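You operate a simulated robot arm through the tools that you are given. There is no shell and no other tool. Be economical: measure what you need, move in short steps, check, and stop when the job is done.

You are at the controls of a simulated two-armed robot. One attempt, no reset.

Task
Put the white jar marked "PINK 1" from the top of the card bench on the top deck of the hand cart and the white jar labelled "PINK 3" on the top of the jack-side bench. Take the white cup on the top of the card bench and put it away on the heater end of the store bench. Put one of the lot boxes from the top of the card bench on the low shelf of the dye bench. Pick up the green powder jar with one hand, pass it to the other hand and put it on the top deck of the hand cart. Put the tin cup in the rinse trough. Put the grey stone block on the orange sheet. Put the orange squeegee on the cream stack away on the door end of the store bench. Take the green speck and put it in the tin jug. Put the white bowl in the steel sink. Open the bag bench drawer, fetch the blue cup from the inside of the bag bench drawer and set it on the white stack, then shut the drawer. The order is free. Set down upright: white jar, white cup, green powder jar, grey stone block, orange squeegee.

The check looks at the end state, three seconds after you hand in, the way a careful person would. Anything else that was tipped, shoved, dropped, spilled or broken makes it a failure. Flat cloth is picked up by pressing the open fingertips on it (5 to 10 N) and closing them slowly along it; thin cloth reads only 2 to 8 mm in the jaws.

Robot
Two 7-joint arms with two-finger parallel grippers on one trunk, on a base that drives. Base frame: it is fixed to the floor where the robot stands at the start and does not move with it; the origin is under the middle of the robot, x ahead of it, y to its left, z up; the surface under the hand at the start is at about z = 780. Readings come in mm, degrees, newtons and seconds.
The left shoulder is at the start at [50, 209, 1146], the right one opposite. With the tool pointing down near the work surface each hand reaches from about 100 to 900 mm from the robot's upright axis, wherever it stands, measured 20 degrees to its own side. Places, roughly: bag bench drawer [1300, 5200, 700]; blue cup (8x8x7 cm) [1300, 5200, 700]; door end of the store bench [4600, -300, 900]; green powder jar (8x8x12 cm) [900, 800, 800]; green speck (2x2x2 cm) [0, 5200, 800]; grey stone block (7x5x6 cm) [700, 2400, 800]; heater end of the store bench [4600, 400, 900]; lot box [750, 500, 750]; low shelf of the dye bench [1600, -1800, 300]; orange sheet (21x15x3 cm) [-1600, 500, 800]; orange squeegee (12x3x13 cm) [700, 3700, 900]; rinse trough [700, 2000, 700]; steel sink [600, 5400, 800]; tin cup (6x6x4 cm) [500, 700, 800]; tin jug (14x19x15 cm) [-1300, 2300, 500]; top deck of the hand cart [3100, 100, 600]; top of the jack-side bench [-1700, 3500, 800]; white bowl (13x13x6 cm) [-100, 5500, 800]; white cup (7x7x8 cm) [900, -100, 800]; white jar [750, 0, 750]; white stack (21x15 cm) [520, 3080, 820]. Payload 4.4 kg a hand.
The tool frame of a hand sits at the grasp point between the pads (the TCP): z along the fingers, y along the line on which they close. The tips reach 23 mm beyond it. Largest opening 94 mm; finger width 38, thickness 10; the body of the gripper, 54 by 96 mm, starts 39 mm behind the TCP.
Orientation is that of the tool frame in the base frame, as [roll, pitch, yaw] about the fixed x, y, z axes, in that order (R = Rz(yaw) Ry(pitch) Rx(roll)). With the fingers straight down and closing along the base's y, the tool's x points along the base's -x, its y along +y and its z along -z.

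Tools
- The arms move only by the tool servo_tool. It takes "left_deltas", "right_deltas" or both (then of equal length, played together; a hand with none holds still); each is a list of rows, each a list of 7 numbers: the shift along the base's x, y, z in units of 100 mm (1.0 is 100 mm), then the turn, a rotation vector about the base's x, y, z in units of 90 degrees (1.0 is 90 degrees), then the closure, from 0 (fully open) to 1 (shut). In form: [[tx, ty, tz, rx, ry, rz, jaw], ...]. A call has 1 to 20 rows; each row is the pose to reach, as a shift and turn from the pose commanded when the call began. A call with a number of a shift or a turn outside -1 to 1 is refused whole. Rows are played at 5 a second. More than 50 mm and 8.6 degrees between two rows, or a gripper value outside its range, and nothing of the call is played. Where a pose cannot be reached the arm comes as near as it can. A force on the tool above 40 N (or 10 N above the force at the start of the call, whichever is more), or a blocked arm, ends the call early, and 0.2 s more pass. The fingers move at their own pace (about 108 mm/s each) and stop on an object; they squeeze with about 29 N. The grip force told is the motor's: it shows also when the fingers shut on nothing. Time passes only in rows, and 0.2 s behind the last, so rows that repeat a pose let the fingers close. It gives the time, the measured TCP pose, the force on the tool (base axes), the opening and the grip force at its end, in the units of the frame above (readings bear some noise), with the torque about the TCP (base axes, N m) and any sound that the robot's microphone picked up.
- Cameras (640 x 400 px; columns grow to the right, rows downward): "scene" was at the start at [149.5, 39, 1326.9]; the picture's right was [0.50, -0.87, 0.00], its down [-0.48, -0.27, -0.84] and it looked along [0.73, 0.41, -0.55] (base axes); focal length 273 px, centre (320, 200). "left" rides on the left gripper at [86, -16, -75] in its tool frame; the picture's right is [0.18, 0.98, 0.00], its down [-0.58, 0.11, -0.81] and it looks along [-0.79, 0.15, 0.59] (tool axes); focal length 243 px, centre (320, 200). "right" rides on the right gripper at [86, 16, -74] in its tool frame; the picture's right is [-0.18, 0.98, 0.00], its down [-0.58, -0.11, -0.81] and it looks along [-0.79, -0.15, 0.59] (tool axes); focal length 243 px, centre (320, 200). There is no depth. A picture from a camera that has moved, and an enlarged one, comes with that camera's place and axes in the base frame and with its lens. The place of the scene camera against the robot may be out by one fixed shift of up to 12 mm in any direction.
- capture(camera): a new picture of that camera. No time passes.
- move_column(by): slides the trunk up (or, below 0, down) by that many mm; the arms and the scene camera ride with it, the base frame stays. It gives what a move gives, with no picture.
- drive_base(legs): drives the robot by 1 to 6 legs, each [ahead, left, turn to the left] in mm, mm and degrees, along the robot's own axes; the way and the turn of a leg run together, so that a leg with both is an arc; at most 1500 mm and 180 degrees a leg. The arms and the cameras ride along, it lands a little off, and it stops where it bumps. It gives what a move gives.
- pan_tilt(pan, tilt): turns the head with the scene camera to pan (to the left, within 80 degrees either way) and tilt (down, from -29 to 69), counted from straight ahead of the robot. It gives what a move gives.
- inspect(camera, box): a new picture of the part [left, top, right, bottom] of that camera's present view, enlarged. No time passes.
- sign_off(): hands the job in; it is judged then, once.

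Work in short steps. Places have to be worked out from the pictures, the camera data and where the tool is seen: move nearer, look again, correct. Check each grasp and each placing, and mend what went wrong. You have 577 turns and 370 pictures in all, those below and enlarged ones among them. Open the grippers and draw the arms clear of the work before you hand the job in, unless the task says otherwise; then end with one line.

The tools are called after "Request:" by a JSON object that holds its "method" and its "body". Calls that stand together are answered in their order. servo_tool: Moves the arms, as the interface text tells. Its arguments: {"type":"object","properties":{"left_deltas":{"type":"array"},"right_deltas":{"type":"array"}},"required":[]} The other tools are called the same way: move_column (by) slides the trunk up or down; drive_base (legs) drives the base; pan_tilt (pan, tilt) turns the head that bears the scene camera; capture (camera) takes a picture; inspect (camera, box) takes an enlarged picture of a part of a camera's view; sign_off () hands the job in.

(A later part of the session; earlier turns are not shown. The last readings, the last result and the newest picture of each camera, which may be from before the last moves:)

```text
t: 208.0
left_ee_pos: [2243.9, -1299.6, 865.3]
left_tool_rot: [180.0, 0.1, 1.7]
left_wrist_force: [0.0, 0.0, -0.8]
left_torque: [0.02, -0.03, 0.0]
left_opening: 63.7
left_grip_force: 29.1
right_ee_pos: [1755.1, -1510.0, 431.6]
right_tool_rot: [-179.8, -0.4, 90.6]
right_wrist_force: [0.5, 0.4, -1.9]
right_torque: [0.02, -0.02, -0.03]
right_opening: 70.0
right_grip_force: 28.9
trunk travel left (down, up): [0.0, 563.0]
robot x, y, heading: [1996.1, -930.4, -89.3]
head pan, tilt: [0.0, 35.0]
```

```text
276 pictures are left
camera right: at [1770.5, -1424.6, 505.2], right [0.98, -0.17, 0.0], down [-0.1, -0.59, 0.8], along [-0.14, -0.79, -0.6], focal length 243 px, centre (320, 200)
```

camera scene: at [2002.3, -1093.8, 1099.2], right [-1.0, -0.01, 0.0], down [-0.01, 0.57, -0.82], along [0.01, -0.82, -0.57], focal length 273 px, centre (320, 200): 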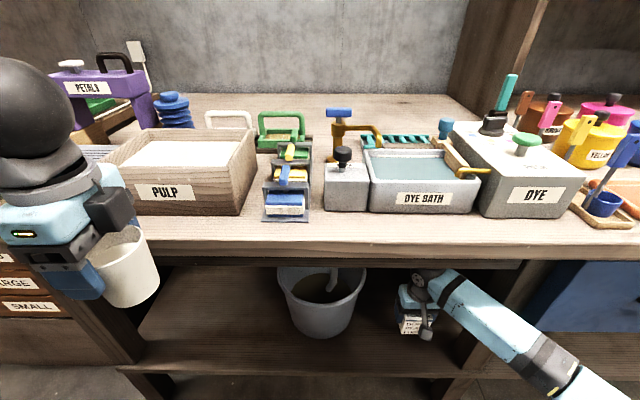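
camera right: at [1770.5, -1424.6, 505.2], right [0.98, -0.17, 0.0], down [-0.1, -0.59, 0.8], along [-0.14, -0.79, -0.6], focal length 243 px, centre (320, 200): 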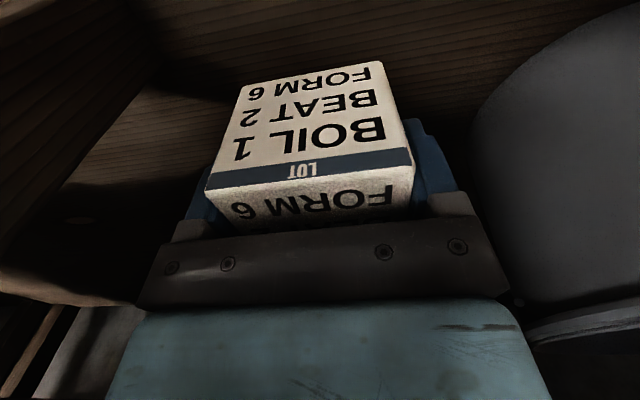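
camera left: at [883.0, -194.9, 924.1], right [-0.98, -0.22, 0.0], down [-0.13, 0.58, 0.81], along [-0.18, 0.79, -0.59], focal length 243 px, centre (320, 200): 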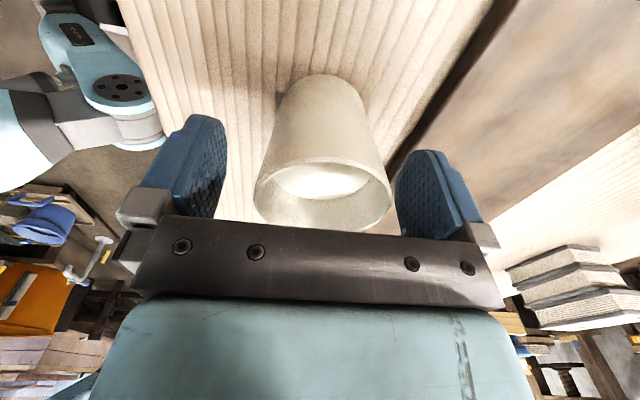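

Lower the box onto the shelf.

Request:
{"method": "servo_tool", "body": {"right_deltas": [[0, 0, -0.3, 0, 0, 0, 1], [0, 0, -0.6, 0, 0, 0, 1], [0, 0, -0.75, 0, 0, 0, 1]]}}

Request:
{"method": "servo_tool", "body": {"right_deltas": [[0, 0, -0.06, 0, 0, 0, 1], [0, 0, -0.12, 0, 0, 0, 1], [0, 0, -0.18, 0, 0, 0, 1], [0, 0, -0.24, 0, 0, 0, 1]]}}

```text
t: 208.8
left_ee_pos: [2243.8, -1301.6, 866.1]
left_tool_rot: [179.9, 0.1, 1.8]
left_wrist_force: [0.1, 0.2, -0.5]
left_torque: [-0.01, -0.04, 0.01]
left_opening: 63.7
left_grip_force: 28.8
right_ee_pos: [1757.3, -1509.3, 356.4]
right_tool_rot: [-179.9, -0.3, 90.6]
right_wrist_force: [-1.1, 0.3, -2.5]
right_torque: [0.0, -0.03, -0.01]
right_opening: 69.7
right_grip_force: 28.9
trunk travel left (down, up): [0.0, 563.0]
robot x, y, heading: [1997.2, -934.3, -89.2]
head pan, tilt: [0.0, 35.0]
```

```text
t: 209.8
left_ee_pos: [2243.7, -1300.2, 865.6]
left_tool_rot: [179.8, 0.1, 1.8]
left_wrist_force: [0.0, 0.6, -0.9]
left_torque: [-0.01, 0.02, -0.01]
left_opening: 63.7
left_grip_force: 29.0
right_ee_pos: [1755.2, -1510.7, 331.7]
right_tool_rot: [-180.0, -0.4, 90.6]
right_wrist_force: [1.8, 0.4, -2.5]
right_torque: [0.02, -0.01, 0.01]
right_opening: 69.9
right_grip_force: 28.6
trunk travel left (down, up): [0.0, 563.0]
robot x, y, heading: [1996.6, -930.6, -89.2]
head pan, tilt: [0.0, 35.0]
```

Not yet at the shelf. Continue in small steps.

Request:
{"method": "servo_tool", "body": {"right_deltas": [[0, 0, -0.06, 0, 0, 0, 1], [0, 0, -0.12, 0, 0, 0, 1], [0, 0, -0.18, 0, 0, 0, 1], [0, 0, -0.24, 0, 0, 0, 1], [0, 0, -0.3, 0, 0, 0, 1]]}}

Request:
{"method": "capture", "body": {"camera": "right"}}

```text
t: 210.7
left_ee_pos: [2243.5, -1299.6, 865.9]
left_tool_rot: [179.9, 0.1, 1.6]
left_wrist_force: [0.2, -0.4, -1.2]
left_torque: [0.01, 0.0, -0.03]
left_opening: 63.8
left_grip_force: 29.6
right_ee_pos: [1756.4, -1512.3, 315.4]
right_tool_rot: [179.9, 0.1, 90.6]
right_wrist_force: [0.0, 7.2, 19.7]
right_torque: [0.33, 0.61, -0.22]
right_opening: 69.7
right_grip_force: 29.0
trunk travel left (down, up): [0.0, 563.0]
robot x, y, heading: [1989.3, -935.4, -89.4]
head pan, tilt: [0.0, 35.0]
stopped in row 4 (right hand): the force on the tool passed its limit at 48 N (the readings are from after the stop); the commanded pose is now the measured one
```

```text
275 pictures are left
camera right: at [1771.5, -1426.3, 388.6], right [0.98, -0.17, 0.0], down [-0.1, -0.58, 0.81], along [-0.14, -0.79, -0.59], focal length 243 px, centre (320, 200)
```

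right: 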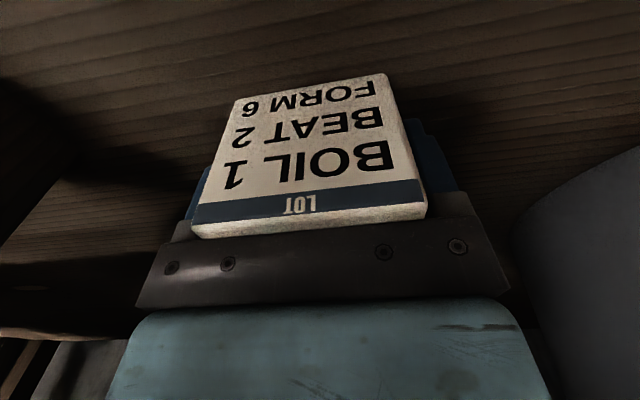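

Contact with the shelf at TCP 315. Ease, open, and rise.

Request:
{"method": "servo_tool", "body": {"right_deltas": [[0, 0, 0.02, 0, 0, 0, 1], [0, 0, 0.02, 0, 0, 0, 0.5], [0, 0, 0.02, 0, 0, 0, 0], [0, 0, 0.02, 0, 0, 0, 0], [0, 0, 0.3, 0, 0, 0, 0], [0, 0, 0.7, 0, 0, 0, 0], [0, 0, 1, 0, 0, 0, 0]]}}

Request:
{"method": "capture", "body": {"camera": "right"}}

```text
t: 212.3
left_ee_pos: [2243.9, -1300.8, 865.9]
left_tool_rot: [179.9, 0.1, 1.6]
left_wrist_force: [0.5, -0.4, -1.3]
left_torque: [-0.01, -0.02, -0.01]
left_opening: 63.5
left_grip_force: 29.1
right_ee_pos: [1754.6, -1512.6, 412.3]
right_tool_rot: [179.9, -0.2, 90.6]
right_wrist_force: [-0.1, -0.4, -0.1]
right_torque: [0.0, -0.01, -0.03]
right_opening: 94.0
right_grip_force: 0.0
trunk travel left (down, up): [0.0, 563.0]
robot x, y, heading: [1993.8, -934.7, -89.4]
head pan, tilt: [0.0, 35.0]
```

```text
274 pictures are left
camera right: at [1769.7, -1426.0, 486.2], right [0.98, -0.17, 0.0], down [-0.1, -0.58, 0.8], along [-0.14, -0.79, -0.59], focal length 243 px, centre (320, 200)
```

right: 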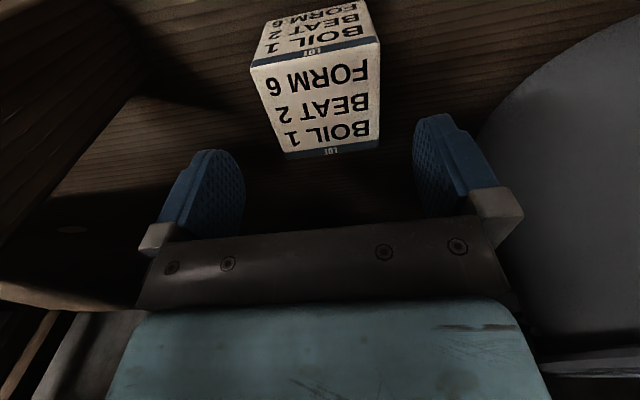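

Box is standing on the low shelf. I back off, raise the trunk, and drive to the store bench through the lane right of the cart.

Request:
{"method": "drive_base", "body": {"legs": [[-400, 0, 0]]}}

Request:
{"method": "move_column", "body": {"by": 345}}

Request:
{"method": "servo_tool", "body": {"right_deltas": [[0, 0, 0.4, 0, 0, 0, 0], [0, 0, 0.8, 0, 0, 0, 0], [0, 0.1, 1, 0, 0, 0, 0]]}}

Request:
{"method": "servo_tool", "body": {"right_deltas": [[0, 0.3, 0.4, 0, 0, 0, 0], [0, 0.6, 0.8, 0, 0, 0, 0], [0, 0.9, 1, 0, 0, 0, 0]]}}

Request:
{"method": "servo_tool", "body": {"right_deltas": [[0, 0.3, 0.4, 0, 0, 0, 0], [0, 0.6, 0.8, 0, 0, 0, 0], [0, 0.9, 1, 0, 0, 0, 0]]}}

Request:
{"method": "drive_base", "body": {"legs": [[0, 0, 89], [900, -300, 0], [800, 0, 0]]}}

Request:
{"method": "pan_tilt", "body": {"pan": 40, "tilt": 35}}

Request:
{"method": "capture", "body": {"camera": "scene"}}

```text
t: 214.8
left_ee_pos: [2241.2, -909.3, 866.1]
left_tool_rot: [179.9, 0.1, 2.3]
left_wrist_force: [0.1, -0.1, -1.3]
left_torque: [0.03, -0.03, 0.02]
left_opening: 63.7
left_grip_force: 29.4
right_ee_pos: [1754.1, -1126.2, 412.7]
right_tool_rot: [180.0, -0.1, 91.2]
right_wrist_force: [-0.2, -0.3, -0.6]
right_torque: [-0.01, 0.03, 0.02]
right_opening: 94.2
right_grip_force: 0.1
trunk travel left (down, up): [0.0, 563.0]
robot x, y, heading: [1989.0, -544.5, -88.5]
head pan, tilt: [0.0, 35.0]
```

```text
t: 218.1
left_ee_pos: [2240.0, -909.5, 1211.1]
left_tool_rot: [179.9, 0.1, 2.3]
left_wrist_force: [0.2, 0.8, -1.2]
left_torque: [0.01, -0.04, -0.01]
left_opening: 63.8
left_grip_force: 28.7
right_ee_pos: [1753.1, -1126.8, 758.0]
right_tool_rot: [180.0, -0.2, 91.2]
right_wrist_force: [0.7, -0.6, -0.2]
right_torque: [-0.04, 0.0, 0.02]
right_opening: 94.2
right_grip_force: 0.1
trunk travel left (down, up): [-345.0, 218.0]
robot x, y, heading: [1990.4, -546.0, -88.6]
head pan, tilt: [0.0, 35.0]
```

```text
t: 218.9
left_ee_pos: [2240.1, -908.5, 1212.4]
left_tool_rot: [179.9, 0.1, 2.3]
left_wrist_force: [-0.3, 1.3, -1.6]
left_torque: [-0.04, -0.02, 0.05]
left_opening: 63.5
left_grip_force: 29.3
right_ee_pos: [1752.1, -1119.8, 859.4]
right_tool_rot: [-180.0, -0.1, 91.3]
right_wrist_force: [-0.5, -0.3, 0.3]
right_torque: [-0.02, 0.0, 0.01]
right_opening: 94.2
right_grip_force: 0.2
trunk travel left (down, up): [-345.0, 218.0]
robot x, y, heading: [1985.4, -543.4, -88.8]
head pan, tilt: [0.0, 35.0]
```

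```text
t: 219.7
left_ee_pos: [2240.8, -909.4, 1212.4]
left_tool_rot: [179.9, 0.1, 2.3]
left_wrist_force: [-0.1, -0.1, -0.3]
left_torque: [-0.02, 0.03, 0.01]
left_opening: 63.8
left_grip_force: 28.8
right_ee_pos: [1752.4, -1023.6, 955.3]
right_tool_rot: [180.0, -0.1, 91.2]
right_wrist_force: [1.1, -0.3, 0.1]
right_torque: [0.0, 0.03, 0.0]
right_opening: 94.0
right_grip_force: 0.0
trunk travel left (down, up): [-345.0, 218.0]
robot x, y, heading: [1986.2, -545.7, -88.6]
head pan, tilt: [0.0, 35.0]
```

```text
t: 220.5
left_ee_pos: [2239.6, -909.3, 1211.0]
left_tool_rot: [179.9, 0.2, 2.3]
left_wrist_force: [0.0, 0.0, -0.5]
left_torque: [-0.02, -0.02, -0.02]
left_opening: 63.3
left_grip_force: 28.9
right_ee_pos: [1752.7, -932.9, 1055.2]
right_tool_rot: [179.9, -0.2, 91.3]
right_wrist_force: [-0.3, 0.8, -0.5]
right_torque: [0.02, 0.01, -0.02]
right_opening: 93.9
right_grip_force: 0.0
trunk travel left (down, up): [-345.0, 218.0]
robot x, y, heading: [1987.2, -544.2, -88.6]
head pan, tilt: [0.0, 35.0]
```

```text
t: 233.3
left_ee_pos: [4082.8, -583.7, 1210.9]
left_tool_rot: [180.0, 0.1, 91.5]
left_wrist_force: [0.1, 0.4, -0.5]
left_torque: [0.01, 0.02, 0.02]
left_opening: 63.6
left_grip_force: 29.2
right_ee_pos: [4100.2, -1072.5, 1056.1]
right_tool_rot: [180.0, -0.1, -179.6]
right_wrist_force: [-0.4, 0.7, -0.4]
right_torque: [-0.01, 0.04, 0.02]
right_opening: 94.1
right_grip_force: 0.0
trunk travel left (down, up): [-345.0, 218.0]
robot x, y, heading: [3713.0, -829.6, 0.4]
head pan, tilt: [0.0, 35.0]
```

```text
t: 234.3
left_ee_pos: [4082.8, -584.8, 1209.9]
left_tool_rot: [179.9, 0.0, 91.5]
left_wrist_force: [0.2, -0.4, -1.3]
left_torque: [-0.04, 0.05, -0.01]
left_opening: 63.6
left_grip_force: 28.8
right_ee_pos: [4099.9, -1072.4, 1055.0]
right_tool_rot: [179.9, 0.0, -179.6]
right_wrist_force: [-0.3, -0.3, -0.2]
right_torque: [-0.05, -0.02, 0.01]
right_opening: 94.2
right_grip_force: 0.0
trunk travel left (down, up): [-345.0, 218.0]
robot x, y, heading: [3713.8, -831.1, 0.5]
head pan, tilt: [40.0, 35.0]
```

```text
273 pictures are left
camera scene: at [3852.9, -778.3, 1444.3], right [0.65, -0.76, 0.0], down [-0.44, -0.37, -0.82], along [0.62, 0.53, -0.57], focal length 273 px, centre (320, 200)
```

scene: 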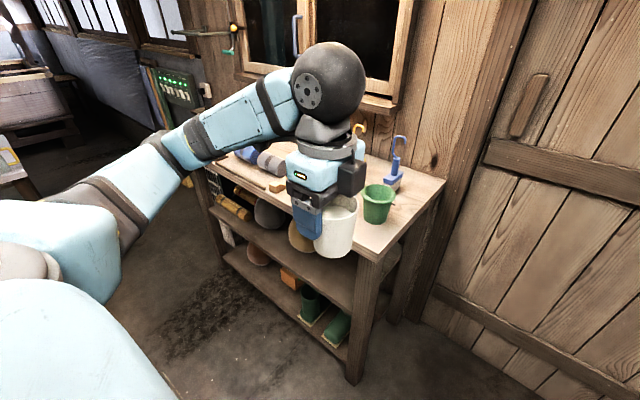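

Store bench front edge ≈ x 4353, z≈900. I strafe left along it toward the heater end.

Request:
{"method": "drive_base", "body": {"legs": [[60, 940, 0]]}}

Request:
{"method": "pan_tilt", "body": {"pan": 10, "tilt": 35}}

Request:
{"method": "capture", "body": {"camera": "scene"}}

Request:
{"method": "capture", "body": {"camera": "right"}}

```text
t: 242.8
left_ee_pos: [4126.5, 346.5, 1210.1]
left_tool_rot: [179.8, 0.2, 92.1]
left_wrist_force: [0.4, -0.7, -1.6]
left_torque: [0.01, 0.0, -0.03]
left_opening: 63.8
left_grip_force: 29.2
right_ee_pos: [4150.1, -141.5, 1054.8]
right_tool_rot: [179.9, -0.1, -179.0]
right_wrist_force: [1.4, 0.0, 0.3]
right_torque: [0.03, 0.02, 0.01]
right_opening: 93.8
right_grip_force: 0.1
trunk travel left (down, up): [-345.0, 218.0]
robot x, y, heading: [3762.3, 96.0, 1.3]
head pan, tilt: [40.0, 35.0]
```

```text
t: 243.8
left_ee_pos: [4125.3, 347.0, 1210.4]
left_tool_rot: [179.9, 0.0, 92.1]
left_wrist_force: [0.3, 0.1, -1.2]
left_torque: [-0.02, -0.01, 0.01]
left_opening: 63.9
left_grip_force: 28.7
right_ee_pos: [4147.6, -141.4, 1055.9]
right_tool_rot: [180.0, -0.1, -178.9]
right_wrist_force: [0.1, 0.4, -0.1]
right_torque: [0.02, 0.01, -0.03]
right_opening: 94.0
right_grip_force: 0.1
trunk travel left (down, up): [-345.0, 218.0]
robot x, y, heading: [3759.0, 97.3, 1.0]
head pan, tilt: [10.0, 35.0]
```

```text
272 pictures are left
camera scene: at [3918.9, 108.6, 1444.3], right [0.2, -0.98, 0.0], down [-0.56, -0.11, -0.82], along [0.8, 0.16, -0.57], focal length 273 px, centre (320, 200)
```

scene: 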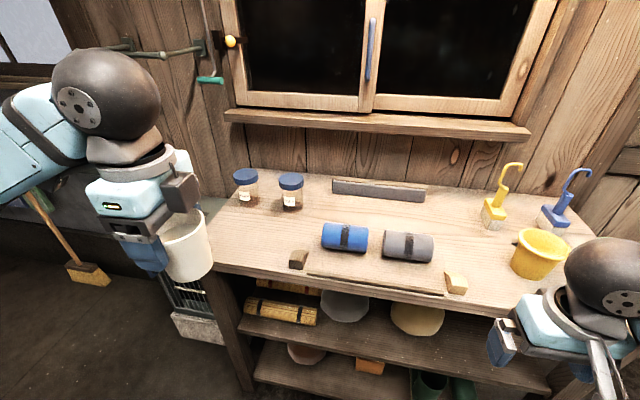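

```text
271 pictures are left
camera right: at [4062.3, -127.2, 1128.5], right [0.17, 0.99, 0.0], down [0.59, -0.1, 0.8], along [0.79, -0.13, -0.59], focal length 243 px, centre (320, 200)
```

right: 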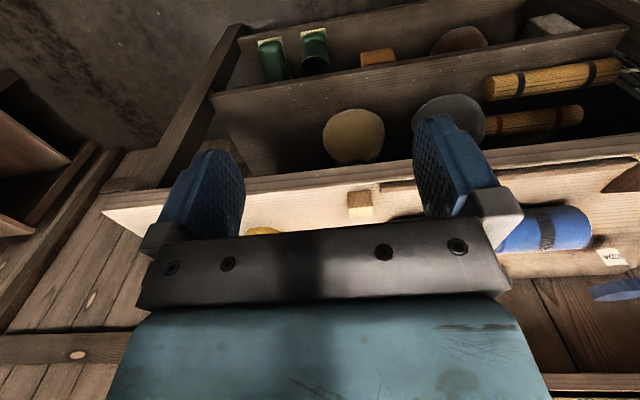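

Free spot at the heater end ≈(4455,420). I drive 150 ahead and 60 left, then move the left hand over.

Request:
{"method": "drive_base", "body": {"legs": [[150, 60, 0]]}}

Request:
{"method": "servo_tool", "body": {"left_deltas": [[0.4, 0, 0, 0, 0, 0, 1], [0.8, 0, 0, 0, 0, 0, 1], [1, 0, -0.3, 0, 0, 0, 1]]}}

Request:
{"method": "servo_tool", "body": {"left_deltas": [[0.4, 0, -0.25, 0, 0, 0, 1], [0.7, 0, -0.6, 0, 0, 0, 1], [0.7, 0, -1, 0, 0, 0, 1]]}}

Request:
{"method": "capture", "body": {"camera": "scene"}}

Request:
{"method": "capture", "body": {"camera": "left"}}

```text
t: 245.2
left_ee_pos: [4275.6, 406.8, 1210.5]
left_tool_rot: [180.0, 0.1, 92.0]
left_wrist_force: [0.3, -0.4, -0.8]
left_torque: [0.01, 0.03, -0.01]
left_opening: 63.7
left_grip_force: 29.0
right_ee_pos: [4296.9, -80.9, 1055.8]
right_tool_rot: [179.9, -0.2, -179.0]
right_wrist_force: [0.5, -0.7, -0.1]
right_torque: [-0.01, 0.05, 0.01]
right_opening: 94.0
right_grip_force: 0.1
trunk travel left (down, up): [-345.0, 218.0]
robot x, y, heading: [3906.2, 155.5, 1.0]
head pan, tilt: [10.0, 35.0]
```

```text
t: 246.0
left_ee_pos: [4374.4, 406.3, 1177.9]
left_tool_rot: [179.9, 0.0, 92.1]
left_wrist_force: [-0.8, 0.3, -0.8]
left_torque: [0.0, 0.0, 0.01]
left_opening: 63.6
left_grip_force: 29.1
right_ee_pos: [4296.1, -81.1, 1055.4]
right_tool_rot: [179.9, -0.3, -179.1]
right_wrist_force: [1.0, -0.1, 0.3]
right_torque: [0.0, -0.01, -0.03]
right_opening: 94.0
right_grip_force: 0.0
trunk travel left (down, up): [-345.0, 218.0]
robot x, y, heading: [3908.5, 157.6, 1.3]
head pan, tilt: [10.0, 35.0]
```

```text
t: 246.8
left_ee_pos: [4443.6, 406.2, 1078.5]
left_tool_rot: [179.8, 0.1, 91.9]
left_wrist_force: [-0.3, -0.6, -0.6]
left_torque: [0.02, 0.0, 0.02]
left_opening: 63.6
left_grip_force: 28.2
right_ee_pos: [4298.2, -80.5, 1056.0]
right_tool_rot: [180.0, -0.2, -179.2]
right_wrist_force: [-0.3, 0.1, 0.2]
right_torque: [-0.03, 0.01, 0.01]
right_opening: 94.2
right_grip_force: 0.0
trunk travel left (down, up): [-345.0, 218.0]
robot x, y, heading: [3909.6, 154.4, 1.2]
head pan, tilt: [10.0, 35.0]
```

```text
270 pictures are left
camera scene: at [4066.8, 170.1, 1444.4], right [0.19, -0.98, 0.0], down [-0.56, -0.11, -0.82], along [0.8, 0.16, -0.57], focal length 273 px, centre (320, 200)
```

scene: 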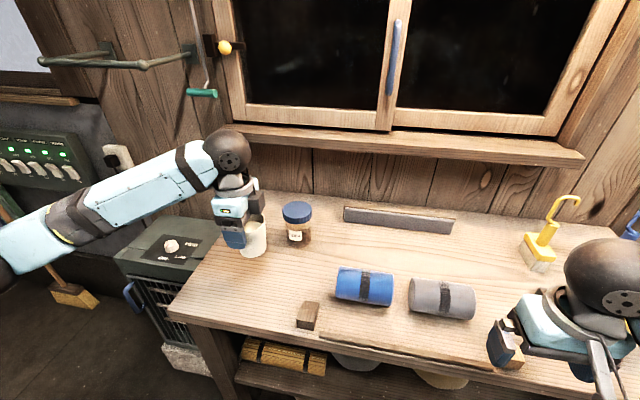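

```text
269 pictures are left
camera left: at [4424.5, 493.2, 1153.2], right [0.98, 0.22, 0.0], down [0.13, -0.58, 0.81], along [0.18, -0.79, -0.59], focal length 243 px, centre (320, 200)
```

left: 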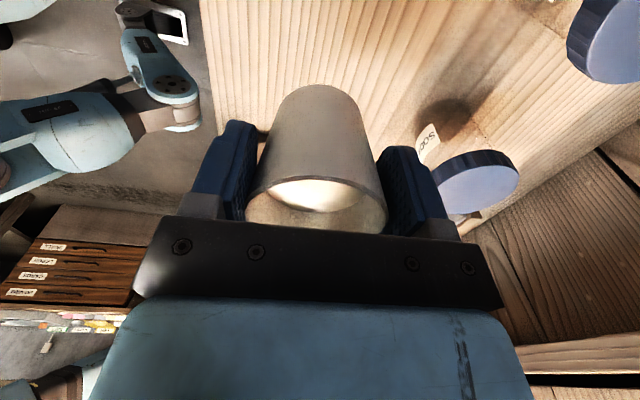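

The spot is clear of the two glass jars. Lower the cup.

Request:
{"method": "servo_tool", "body": {"left_deltas": [[0, 0, -0.4, 0, 0, 0, 1], [0, 0, -0.8, 0, 0, 0, 1], [0, 0, -1, 0, 0, 0, 1]]}}

Request:
{"method": "servo_tool", "body": {"left_deltas": [[0, 0, -0.06, 0, 0, 0, 1], [0, 0, -0.12, 0, 0, 0, 1], [0, 0, -0.18, 0, 0, 0, 1], [0, 0, -0.24, 0, 0, 0, 1]]}}

Request:
{"method": "inspect", "body": {"camera": "scene", "box": [170, 150, 330, 330]}}

```text
t: 247.6
left_ee_pos: [4444.7, 406.3, 976.7]
left_tool_rot: [179.9, 0.2, 91.9]
left_wrist_force: [-0.3, 0.3, -1.4]
left_torque: [0.03, -0.02, -0.02]
left_opening: 63.5
left_grip_force: 28.8
right_ee_pos: [4296.9, -82.0, 1055.4]
right_tool_rot: [179.9, -0.2, -179.1]
right_wrist_force: [-0.2, -0.1, -0.1]
right_torque: [-0.01, 0.02, 0.0]
right_opening: 93.9
right_grip_force: 0.0
trunk travel left (down, up): [-345.0, 218.0]
robot x, y, heading: [3904.6, 154.9, 1.1]
head pan, tilt: [10.0, 35.0]
```

```text
t: 248.6
left_ee_pos: [4445.5, 405.9, 958.1]
left_tool_rot: [179.7, 0.1, 91.9]
left_wrist_force: [3.6, 3.4, 19.8]
left_torque: [-0.09, -0.01, 0.01]
left_opening: 63.8
left_grip_force: 28.4
right_ee_pos: [4295.1, -82.5, 1055.4]
right_tool_rot: [179.8, -0.1, -179.1]
right_wrist_force: [0.3, -0.3, 0.7]
right_torque: [0.01, -0.03, 0.0]
right_opening: 94.0
right_grip_force: 0.0
trunk travel left (down, up): [-345.0, 218.0]
robot x, y, heading: [3906.5, 157.8, 0.9]
head pan, tilt: [10.0, 35.0]
```

```text
2.22 times, centred on (250, 240) of scene
camera zoom: at [4065.6, 168.8, 1444.9], right [0.19, -0.98, 0.0], down [-0.56, -0.11, -0.82], along [0.8, 0.16, -0.57], focal length 607 px, centre (476, 111)
```

zoom: 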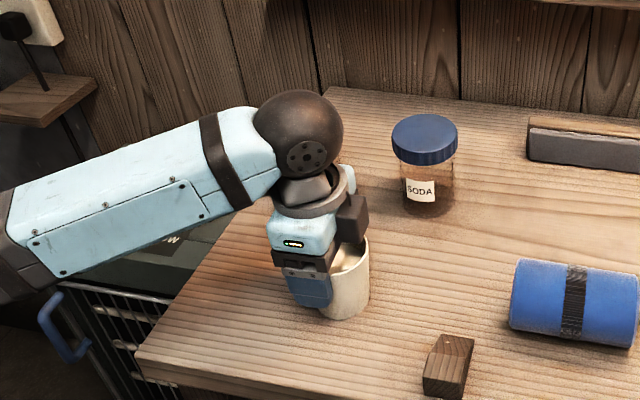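

Contact (20 N). Release and rise straight up.

Request:
{"method": "servo_tool", "body": {"left_deltas": [[0, 0, 0.02, 0, 0, 0, 1], [0, 0, 0.02, 0, 0, 0, 0.6], [0, 0, 0.02, 0, 0, 0, 0.3], [0, 0, 0.02, 0, 0, 0, 0], [0, 0, 0.3, 0, 0, 0, 0], [0, 0, 0.7, 0, 0, 0, 0], [0, 0, 1, 0, 0, 0, 0]]}}

Request:
{"method": "servo_tool", "body": {"left_deltas": [[-0.4, 0, 0.2, 0, 0, 0, 0], [-0.7, 0, 0.5, 0, 0, 0, 0], [-1, 0, 0.8, 0, 0, 0, 0]]}}

Request:
{"method": "inspect", "body": {"camera": "scene", "box": [170, 150, 330, 330]}}

```text
t: 250.2
left_ee_pos: [4446.3, 407.1, 1054.2]
left_tool_rot: [180.0, 0.1, 92.0]
left_wrist_force: [0.1, -0.4, 0.2]
left_torque: [0.03, 0.0, -0.01]
left_opening: 94.1
left_grip_force: 0.1
right_ee_pos: [4295.4, -81.8, 1055.2]
right_tool_rot: [179.9, 0.0, -179.1]
right_wrist_force: [0.7, 0.5, 0.0]
right_torque: [-0.03, 0.0, 0.01]
right_opening: 94.1
right_grip_force: 0.1
trunk travel left (down, up): [-345.0, 218.0]
robot x, y, heading: [3909.1, 157.8, 0.8]
head pan, tilt: [10.0, 35.0]
```

```text
t: 251.0
left_ee_pos: [4343.6, 406.0, 1138.3]
left_tool_rot: [179.9, 0.0, 91.9]
left_wrist_force: [0.3, 0.2, -0.3]
left_torque: [-0.01, -0.02, 0.01]
left_opening: 94.1
left_grip_force: 0.0
right_ee_pos: [4294.4, -81.7, 1054.6]
right_tool_rot: [180.0, -0.1, -179.1]
right_wrist_force: [0.0, -0.5, -0.1]
right_torque: [0.0, -0.01, 0.0]
right_opening: 94.0
right_grip_force: 0.0
trunk travel left (down, up): [-345.0, 218.0]
robot x, y, heading: [3909.7, 152.0, 1.2]
head pan, tilt: [10.0, 35.0]
```

```text
2.22 times, centred on (250, 240) of scene
camera zoom: at [4065.2, 168.8, 1444.5], right [0.19, -0.98, 0.0], down [-0.56, -0.11, -0.82], along [0.8, 0.16, -0.57], focal length 607 px, centre (476, 111)
```

zoom: 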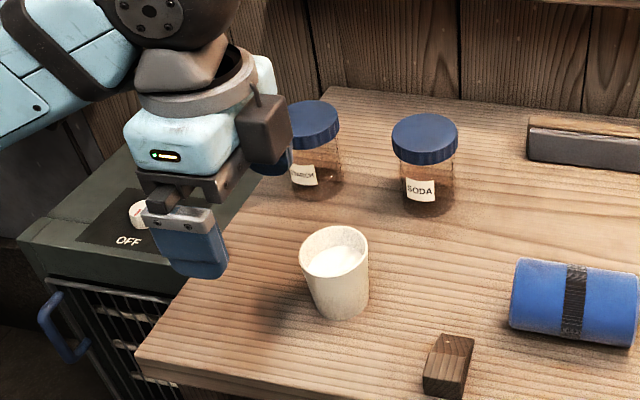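

White cup stands at the heater end. I back out and return through the right-hand lane to the near side of the card bench.

Request:
{"method": "drive_base", "body": {"legs": [[-150, 0, -1.2], [0, -960, 0], [-1250, 0, 0]]}}

Request:
{"method": "drive_base", "body": {"legs": [[-1250, 0, 0]]}}

```text
t: 266.5
left_ee_pos: [2979.9, -558.2, 1137.6]
left_tool_rot: [179.9, 0.0, 91.6]
left_wrist_force: [-0.3, -0.2, 0.5]
left_torque: [0.01, 0.0, 0.03]
left_opening: 94.0
left_grip_force: 0.0
right_ee_pos: [2927.9, -1046.6, 1055.6]
right_tool_rot: [179.9, -0.1, -179.4]
right_wrist_force: [0.7, 0.1, 0.2]
right_torque: [-0.01, 0.01, 0.01]
right_opening: 93.8
right_grip_force: 0.0
trunk travel left (down, up): [-345.0, 218.0]
robot x, y, heading: [2542.1, -803.8, 0.6]
head pan, tilt: [10.0, 35.0]
```

```text
t: 272.8
left_ee_pos: [1717.3, -571.6, 1137.5]
left_tool_rot: [-180.0, 0.2, 90.5]
left_wrist_force: [0.7, -0.4, 0.0]
left_torque: [-0.03, -0.03, -0.02]
left_opening: 94.0
left_grip_force: 0.1
right_ee_pos: [1656.4, -1058.1, 1055.2]
right_tool_rot: [180.0, -0.1, 179.4]
right_wrist_force: [-0.1, -0.3, 0.3]
right_torque: [0.0, 0.02, 0.0]
right_opening: 93.9
right_grip_force: 0.0
trunk travel left (down, up): [-345.0, 218.0]
robot x, y, heading: [1273.3, -811.7, -0.4]
head pan, tilt: [10.0, 35.0]
```

Request:
{"method": "drive_base", "body": {"legs": [[-1255, 0, 0.4], [0, 730, 0]]}}

Request:
{"method": "pan_tilt", "body": {"pan": 0, "tilt": 50}}

Request:
{"method": "capture", "body": {"camera": "scene"}}

Request:
{"method": "capture", "body": {"camera": "right"}}

```text
t: 285.4
left_ee_pos: [430.7, 139.5, 1137.5]
left_tool_rot: [179.8, 0.2, 93.2]
left_wrist_force: [-0.2, 0.3, -0.2]
left_torque: [0.04, -0.02, -0.03]
left_opening: 93.9
left_grip_force: 0.1
right_ee_pos: [392.8, -347.7, 1055.8]
right_tool_rot: [-180.0, -0.1, -177.8]
right_wrist_force: [0.7, 0.6, -0.5]
right_torque: [0.01, 0.0, 0.0]
right_opening: 94.1
right_grip_force: 0.1
trunk travel left (down, up): [-345.0, 218.0]
robot x, y, heading: [1.7, -119.6, 2.5]
head pan, tilt: [10.0, 35.0]
```

```text
t: 286.2
left_ee_pos: [432.3, 140.1, 1136.4]
left_tool_rot: [179.9, 0.2, 93.2]
left_wrist_force: [1.2, -0.4, 0.4]
left_torque: [0.0, 0.0, -0.02]
left_opening: 94.1
left_grip_force: 0.2
right_ee_pos: [392.6, -349.7, 1054.8]
right_tool_rot: [179.9, -0.1, -177.9]
right_wrist_force: [-0.6, -0.5, 0.2]
right_torque: [0.02, -0.01, -0.01]
right_opening: 94.0
right_grip_force: 0.1
trunk travel left (down, up): [-345.0, 218.0]
robot x, y, heading: [-0.2, -121.8, 2.2]
head pan, tilt: [0.0, 50.0]
```

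```text
266 pictures are left
camera scene: at [149.0, -119.3, 1422.7], right [0.04, -1.0, 0.0], down [-0.76, -0.03, -0.64], along [0.64, 0.03, -0.77], focal length 273 px, centre (320, 200)
```

scene: 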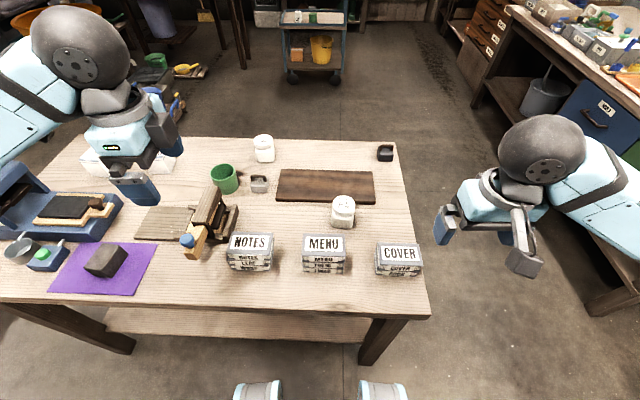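

```text
265 pictures are left
camera right: at [306.1, -336.4, 1128.4], right [0.15, 0.99, 0.0], down [0.59, -0.09, 0.8], along [0.8, -0.12, -0.59], focal length 243 px, centre (320, 200)
```

right: 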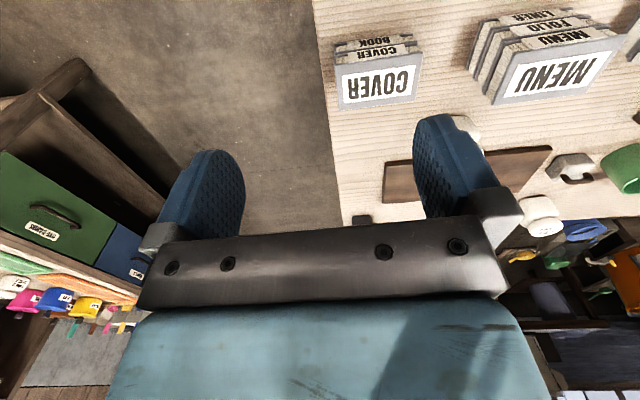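

PINK 3 is at ≈(612,−168). I shift the base so the right hand lines up, then reach forward.

Request:
{"method": "drive_base", "body": {"legs": [[30, 185, -2.2]]}}

Request:
{"method": "servo_tool", "body": {"right_deltas": [[0.4, 0, 0, 0, 0, 0, 0], [0.8, 0, 0, 0, 0, 0, 0], [1, 0, 0, 0, 0, 0, 0]]}}

Request:
{"method": "capture", "body": {"camera": "right"}}

```text
t: 288.5
left_ee_pos: [467.3, 306.3, 1136.8]
left_tool_rot: [179.9, 0.1, 90.9]
left_wrist_force: [0.2, 0.4, -0.2]
left_torque: [0.01, 0.0, 0.02]
left_opening: 93.8
left_grip_force: 0.0
right_ee_pos: [409.5, -180.9, 1055.4]
right_tool_rot: [179.9, -0.2, 179.9]
right_wrist_force: [0.8, -0.6, -0.6]
right_torque: [-0.01, 0.0, 0.05]
right_opening: 93.8
right_grip_force: 0.1
trunk travel left (down, up): [-345.0, 218.0]
robot x, y, heading: [24.7, 63.5, -0.2]
head pan, tilt: [0.0, 50.0]
```

```text
t: 289.3
left_ee_pos: [469.0, 306.2, 1138.7]
left_tool_rot: [-180.0, 0.1, 90.9]
left_wrist_force: [-0.3, 0.0, 0.5]
left_torque: [0.0, 0.0, 0.02]
left_opening: 93.7
left_grip_force: 0.0
right_ee_pos: [511.0, -179.2, 1054.5]
right_tool_rot: [179.9, -0.2, 179.9]
right_wrist_force: [0.3, 0.2, -0.1]
right_torque: [0.03, 0.03, 0.02]
right_opening: 94.0
right_grip_force: 0.1
trunk travel left (down, up): [-345.0, 218.0]
robot x, y, heading: [25.4, 66.4, 0.2]
head pan, tilt: [0.0, 50.0]
```

```text
264 pictures are left
camera right: at [424.4, -163.5, 1127.8], right [0.19, 0.98, 0.0], down [0.58, -0.11, 0.8], along [0.79, -0.15, -0.59], focal length 243 px, centre (320, 200)
```

right: 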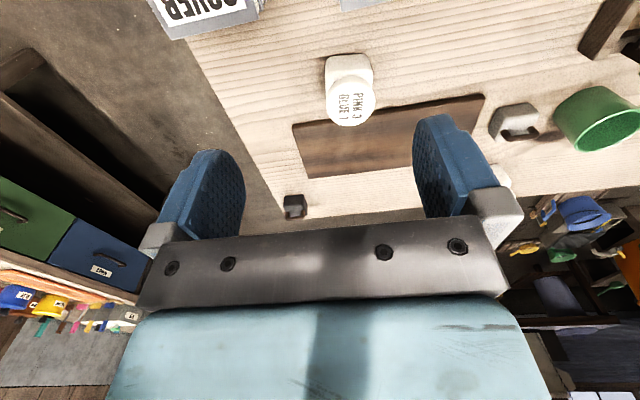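

Request:
{"method": "servo_tool", "body": {"right_deltas": [[0.4, 0.08, -0.2, 0, 0, 0, 0], [0.8, 0.17, -0.45, 0, 0, 0, 0], [0.92, 0.19, -0.9, 0, 0, 0, 0]]}}

Request:
{"method": "capture", "body": {"camera": "right"}}

```text
t: 290.1
left_ee_pos: [467.1, 305.5, 1137.1]
left_tool_rot: [179.9, 0.0, 90.9]
left_wrist_force: [0.2, -0.5, -0.2]
left_torque: [0.04, 0.02, -0.01]
left_opening: 94.0
left_grip_force: 0.0
right_ee_pos: [601.7, -162.6, 963.5]
right_tool_rot: [180.0, -0.1, -180.0]
right_wrist_force: [0.5, -0.3, -0.1]
right_torque: [0.04, -0.04, 0.0]
right_opening: 94.4
right_grip_force: 0.0
trunk travel left (down, up): [-345.0, 218.0]
robot x, y, heading: [26.9, 65.4, 0.1]
head pan, tilt: [0.0, 50.0]
```

```text
263 pictures are left
camera right: at [515.2, -147.3, 1037.3], right [0.19, 0.98, 0.0], down [0.58, -0.11, 0.8], along [0.79, -0.15, -0.59], focal length 243 px, centre (320, 200)
```

right: 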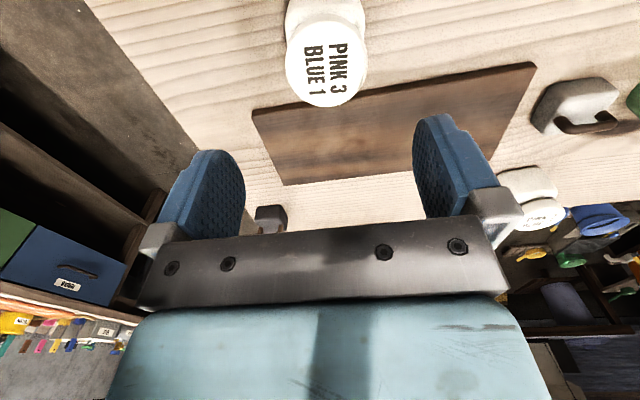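

Well aligned; shift +5 in y, descend, grip and lift.

Request:
{"method": "servo_tool", "body": {"right_deltas": [[0, 0.05, -0.4, 0, 0, 0, 0], [0, 0.05, -0.8, 0, 0, 0, 0], [0, 0.05, -1, 0, 0, 0, 0]]}}

Request:
{"method": "servo_tool", "body": {"right_deltas": [[0, 0, -0.13, 0, 0, 0, 0], [0, 0, -0.13, 0, 0, 0, 1], [0, 0, -0.13, 0, 0, 0, 1], [0, 0, -0.13, 0, 0, 0, 1], [0, 0, -0.13, 0, 0, 0, 1]]}}

Request:
{"method": "servo_tool", "body": {"right_deltas": [[0, 0, 0.3, 0, 0, 0, 1], [0, 0, 0.7, 0, 0, 0, 1], [0, 0, 1, 0, 0, 0, 1]]}}

Request:
{"method": "capture", "body": {"camera": "scene"}}

```text
t: 290.9
left_ee_pos: [468.1, 306.0, 1138.6]
left_tool_rot: [179.8, 0.0, 90.9]
left_wrist_force: [0.8, -0.2, 0.6]
left_torque: [0.0, 0.03, -0.02]
left_opening: 94.1
left_grip_force: 0.0
right_ee_pos: [603.6, -156.9, 863.8]
right_tool_rot: [179.8, -0.1, 179.9]
right_wrist_force: [0.4, 0.2, -0.1]
right_torque: [0.02, 0.0, 0.0]
right_opening: 94.0
right_grip_force: 0.1
trunk travel left (down, up): [-345.0, 218.0]
robot x, y, heading: [26.2, 66.7, 0.1]
head pan, tilt: [0.0, 50.0]
```

```text
t: 292.1
left_ee_pos: [468.6, 306.6, 1137.7]
left_tool_rot: [180.0, 0.0, 90.9]
left_wrist_force: [0.7, -0.7, 0.3]
left_torque: [-0.02, -0.01, 0.01]
left_opening: 94.0
left_grip_force: 0.1
right_ee_pos: [603.0, -155.2, 851.5]
right_tool_rot: [179.9, -0.2, 179.9]
right_wrist_force: [0.4, 0.9, -0.3]
right_torque: [0.05, -0.04, -0.01]
right_opening: 59.5
right_grip_force: 29.0
trunk travel left (down, up): [-345.0, 218.0]
robot x, y, heading: [23.9, 64.9, 0.3]
head pan, tilt: [0.0, 50.0]
```

```text
t: 292.9
left_ee_pos: [468.2, 306.8, 1136.9]
left_tool_rot: [179.9, 0.1, 90.9]
left_wrist_force: [0.2, -0.3, -1.2]
left_torque: [-0.01, 0.03, -0.01]
left_opening: 93.6
left_grip_force: 0.1
right_ee_pos: [604.7, -154.6, 952.8]
right_tool_rot: [179.9, -0.2, 179.9]
right_wrist_force: [0.5, 0.4, -2.1]
right_torque: [-0.01, 0.0, -0.01]
right_opening: 59.3
right_grip_force: 28.9
trunk travel left (down, up): [-345.0, 218.0]
robot x, y, heading: [27.2, 60.8, 0.0]
head pan, tilt: [0.0, 50.0]
```

```text
262 pictures are left
camera scene: at [175.2, 59.5, 1422.5], right [0.0, -1.0, 0.0], down [-0.77, 0.0, -0.64], along [0.64, 0.0, -0.77], focal length 273 px, centre (320, 200)
```

scene: 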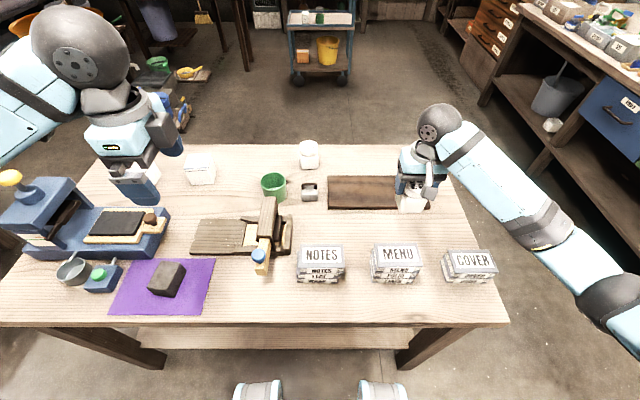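

PINK 3 held. Raise it, then drive left to bring the left hand over the tin cup.

Request:
{"method": "servo_tool", "body": {"right_deltas": [[-0.1, 0, 0.4, 0, 0, 0, 1], [-0.3, 0, 0.8, 0, 0, 0, 1], [-0.5, 0, 1, 0, 0, 0, 1]]}}

Request:
{"method": "drive_base", "body": {"legs": [[0, 350, 0]]}}

Request:
{"method": "pan_tilt", "body": {"pan": 30, "tilt": 55}}

Request:
{"method": "capture", "body": {"camera": "scene"}}

Request:
{"method": "capture", "body": {"camera": "left"}}

```text
t: 293.7
left_ee_pos: [468.1, 306.8, 1137.5]
left_tool_rot: [179.9, 0.1, 90.9]
left_wrist_force: [-0.5, 0.5, 0.0]
left_torque: [-0.01, -0.03, -0.02]
left_opening: 93.9
left_grip_force: 0.2
right_ee_pos: [552.5, -155.8, 1054.3]
right_tool_rot: [180.0, -0.2, 179.8]
right_wrist_force: [0.2, 1.0, -1.6]
right_torque: [-0.01, -0.03, -0.01]
right_opening: 59.8
right_grip_force: 28.5
trunk travel left (down, up): [-345.0, 218.0]
robot x, y, heading: [26.9, 63.1, -0.0]
head pan, tilt: [0.0, 50.0]
```

```text
t: 297.2
left_ee_pos: [463.9, 649.3, 1137.6]
left_tool_rot: [179.8, 0.2, 91.4]
left_wrist_force: [1.0, 0.4, 0.0]
left_torque: [-0.01, -0.01, -0.02]
left_opening: 93.8
left_grip_force: 0.1
right_ee_pos: [552.3, 188.2, 1055.8]
right_tool_rot: [179.9, -0.2, -179.6]
right_wrist_force: [-0.3, -0.4, -2.0]
right_torque: [0.01, 0.02, 0.01]
right_opening: 59.8
right_grip_force: 29.2
trunk travel left (down, up): [-345.0, 218.0]
robot x, y, heading: [24.2, 401.2, 0.5]
head pan, tilt: [0.0, 50.0]
```

```text
t: 298.2
left_ee_pos: [463.7, 649.7, 1138.0]
left_tool_rot: [179.9, 0.1, 91.4]
left_wrist_force: [-0.6, 0.2, 0.0]
left_torque: [0.01, -0.03, -0.05]
left_opening: 94.3
left_grip_force: 0.0
right_ee_pos: [553.7, 187.7, 1055.2]
right_tool_rot: [179.9, -0.2, -179.5]
right_wrist_force: [-0.2, -0.4, -1.5]
right_torque: [0.02, 0.02, 0.0]
right_opening: 59.9
right_grip_force: 28.9
trunk travel left (down, up): [-345.0, 218.0]
robot x, y, heading: [22.6, 400.3, 0.8]
head pan, tilt: [30.0, 55.0]
```

```text
261 pictures are left
camera scene: at [158.3, 435.5, 1416.1], right [0.51, -0.86, 0.0], down [-0.71, -0.42, -0.57], along [0.49, 0.29, -0.82], focal length 273 px, centre (320, 200)
```

scene: 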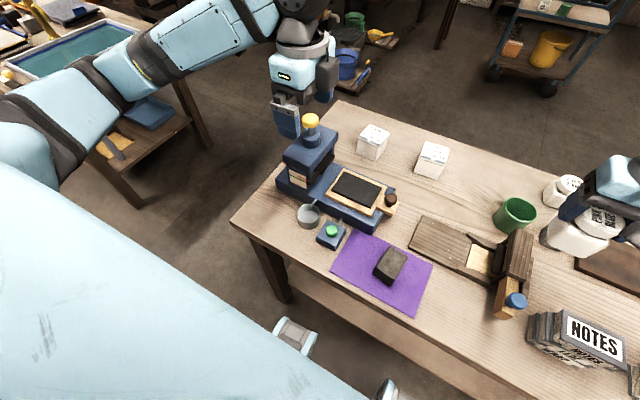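

```text
260 pictures are left
camera left: at [445.1, 735.7, 1212.3], right [0.98, 0.21, 0.0], down [0.12, -0.58, 0.81], along [0.17, -0.79, -0.59], focal length 243 px, centre (320, 200)
```

left: 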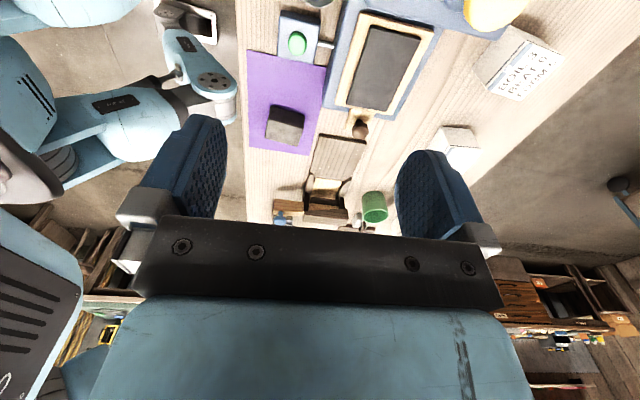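

Request:
{"method": "inspect", "body": {"camera": "scene", "box": [270, 170, 370, 260]}}

```text
4.44 times, centred on (320, 215) of scene
camera zoom: at [158.3, 435.5, 1416.1], right [0.51, -0.86, 0.0], down [-0.71, -0.42, -0.57], along [0.49, 0.29, -0.82], focal length 1215 px, centre (320, 133)
```

zoom: 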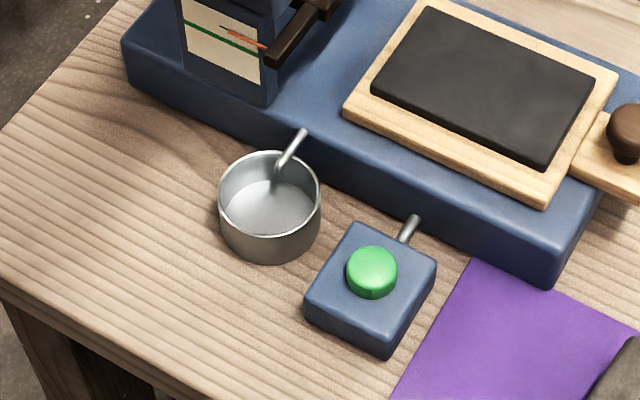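

The tin cup (rim centre ≈(467,653)) sits under the press's spout; I will grip it along y and slide it out toward −x. First rotate the left hand 88°.

Request:
{"method": "servo_tool", "body": {"left_deltas": [[0, 0, 0, 0, 0, 0.09, 0.24], [0, 0, 0, 0, 0, 0.18, 0.24], [0, 0, 0, 0, 0, 0.27, 0.24], [0, 0, 0, 0, 0, 0.36, 0.24], [0, 0, -0.2, 0, 0, 0.45, 0.24], [0, 0, -0.4, 0, 0, 0.54, 0.24], [0, 0, -0.6, 0, 0, 0.63, 0.24], [0, 0, -0.8, 0, 0, 0.72, 0.24], [0, 0, -1, 0, 0, 0.81, 0.24], [0, 0, -1, 0, 0, 0.9, 0.24], [0, 0, -1, 0, 0, 0.985, 0.24]]}}

Request:
{"method": "capture", "body": {"camera": "left"}}

```text
t: 300.6
left_ee_pos: [465.0, 649.4, 1038.1]
left_tool_rot: [179.9, 0.0, -179.8]
left_wrist_force: [0.1, 0.4, 0.0]
left_torque: [-0.01, 0.0, 0.0]
left_opening: 71.2
left_grip_force: 0.0
right_ee_pos: [552.9, 187.6, 1055.0]
right_tool_rot: [179.9, -0.1, -179.6]
right_wrist_force: [0.0, 0.0, -1.4]
right_torque: [-0.01, 0.02, 0.02]
right_opening: 59.5
right_grip_force: 28.8
trunk travel left (down, up): [-345.0, 218.0]
robot x, y, heading: [24.1, 403.3, 0.6]
head pan, tilt: [30.0, 55.0]
```

```text
258 pictures are left
camera left: at [377.8, 633.0, 1112.2], right [-0.19, 0.98, 0.0], down [0.58, 0.11, 0.81], along [0.79, 0.15, -0.59], focal length 243 px, centre (320, 200)
```

left: 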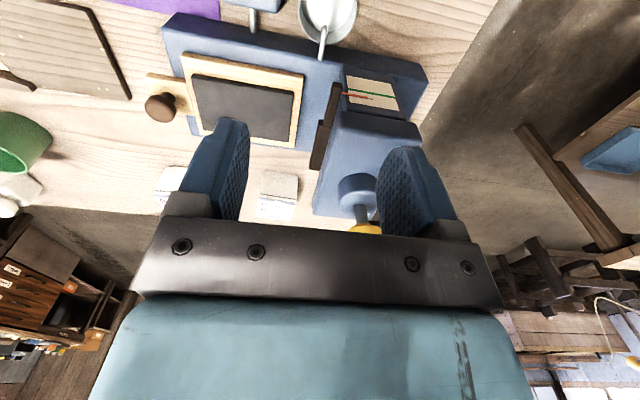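

Cup ≈(466,656). Descend in stages with the jaws half-closed (71 mm).

Request:
{"method": "servo_tool", "body": {"left_deltas": [[0, 0.07, -0.35, 0, 0, 0, 0.24], [0, 0.07, -0.7, 0, 0, 0, 0.24], [0, 0.07, -1, 0, 0, 0, 0.24]]}}

Request:
{"method": "servo_tool", "body": {"left_deltas": [[0, 0, -0.25, 0, 0, 0, 0.24], [0, 0, -0.5, 0, 0, 0, 0.24], [0, 0, -0.7, 0, 0, 0, 0.24]]}}

Request:
{"method": "capture", "body": {"camera": "left"}}

Request:
{"method": "inspect", "body": {"camera": "scene", "box": [250, 120, 370, 260]}}

```text
t: 301.4
left_ee_pos: [463.2, 657.1, 939.8]
left_tool_rot: [180.0, 0.1, -180.0]
left_wrist_force: [0.3, -0.2, 0.1]
left_torque: [0.0, -0.04, 0.0]
left_opening: 71.5
left_grip_force: 0.2
right_ee_pos: [552.9, 187.5, 1054.3]
right_tool_rot: [179.8, -0.2, -179.6]
right_wrist_force: [-0.5, -0.1, -1.3]
right_torque: [0.01, 0.04, 0.0]
right_opening: 59.6
right_grip_force: 29.0
trunk travel left (down, up): [-345.0, 218.0]
robot x, y, heading: [21.6, 405.3, 0.3]
head pan, tilt: [30.0, 55.0]
```

```text
t: 302.0
left_ee_pos: [463.2, 656.5, 898.8]
left_tool_rot: [-179.9, 0.6, -179.9]
left_wrist_force: [-8.9, 1.1, 12.9]
left_torque: [0.19, -0.84, 0.19]
left_opening: 71.5
left_grip_force: 0.1
right_ee_pos: [552.5, 188.6, 1054.9]
right_tool_rot: [-180.0, -0.2, -179.6]
right_wrist_force: [-0.4, -0.1, -1.9]
right_torque: [0.0, 0.04, 0.0]
right_opening: 59.7
right_grip_force: 29.5
trunk travel left (down, up): [-345.0, 218.0]
robot x, y, heading: [23.4, 401.1, 0.4]
head pan, tilt: [30.0, 55.0]
stopped in row 2 (left hand): the force on the tool passed its limit at 57 N (the readings are from after the stop); the commanded pose is now the measured one
```

```text
257 pictures are left
camera left: at [375.4, 640.6, 972.9], right [-0.18, 0.98, 0.0], down [0.57, 0.11, 0.81], along [0.8, 0.15, -0.58], focal length 243 px, centre (320, 200)
```

left: 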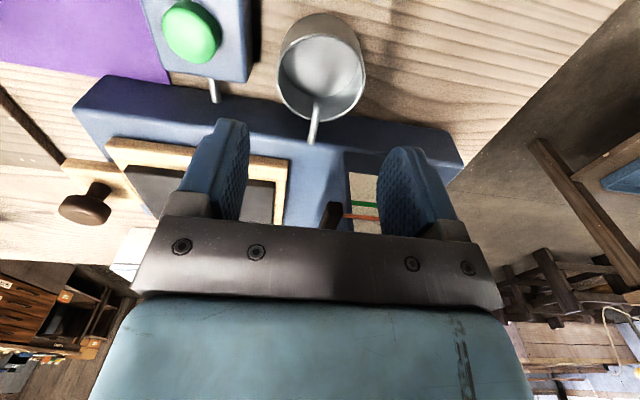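

```text
2.86 times, centred on (310, 190) of scene
camera zoom: at [157.5, 435.5, 1416.2], right [0.51, -0.86, 0.0], down [-0.7, -0.42, -0.57], along [0.49, 0.29, -0.82], focal length 781 px, centre (349, 229)
```

zoom: 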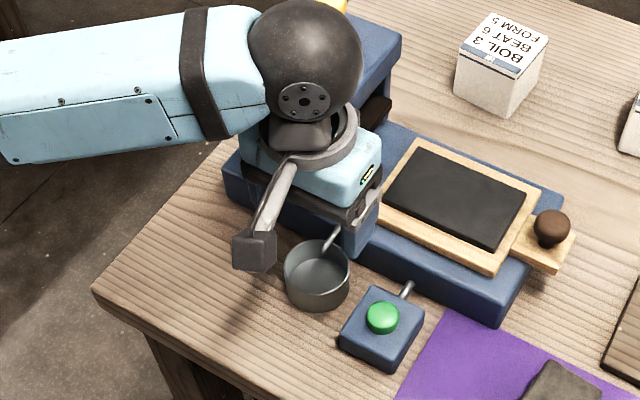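

A contact with the press at tips z≈876; the hand camera puts the cup nearer (x≈452). I raise, shift −12 mm in x, and look.

Request:
{"method": "servo_tool", "body": {"left_deltas": [[0, 0, 0.15, 0, 0, 0, 0.24], [-0.12, -0.02, 0.15, 0, 0, 0, 0.24], [-0.12, -0.02, 0.0, 0, 0, 0, 0.24]]}}

Request:
{"method": "inspect", "body": {"camera": "left", "box": [120, 0, 520, 250]}}

Request:
{"method": "capture", "body": {"camera": "right"}}

```text
t: 302.8
left_ee_pos: [450.4, 657.8, 897.1]
left_tool_rot: [180.0, 0.6, -180.0]
left_wrist_force: [0.3, 0.4, 0.2]
left_torque: [0.0, -0.01, 0.0]
left_opening: 71.8
left_grip_force: 0.1
right_ee_pos: [554.1, 186.5, 1053.9]
right_tool_rot: [179.9, -0.2, -179.6]
right_wrist_force: [-0.7, 0.1, -0.6]
right_torque: [0.03, 0.03, -0.03]
right_opening: 59.4
right_grip_force: 29.0
trunk travel left (down, up): [-345.0, 218.0]
robot x, y, heading: [19.8, 403.7, 0.5]
head pan, tilt: [30.0, 55.0]
```

```text
1.60 times, centred on (320, 125) of left
camera zoom: at [363.7, 641.0, 973.1], right [-0.19, 0.98, 0.0], down [0.57, 0.11, 0.81], along [0.8, 0.15, -0.58], focal length 388 px, centre (320, 320)
```

zoom: 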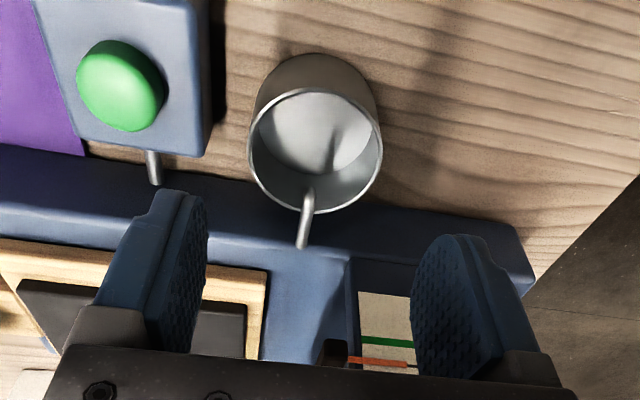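

```text
254 pictures are left
camera right: at [467.1, 203.1, 1127.8], right [0.18, 0.98, 0.0], down [0.59, -0.11, 0.8], along [0.79, -0.14, -0.59], focal length 243 px, centre (320, 200)
```

right: 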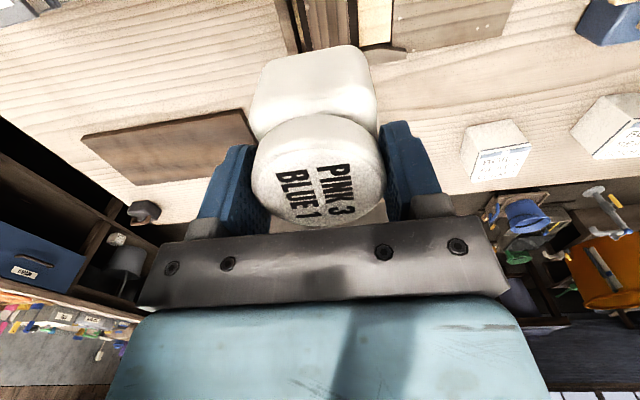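

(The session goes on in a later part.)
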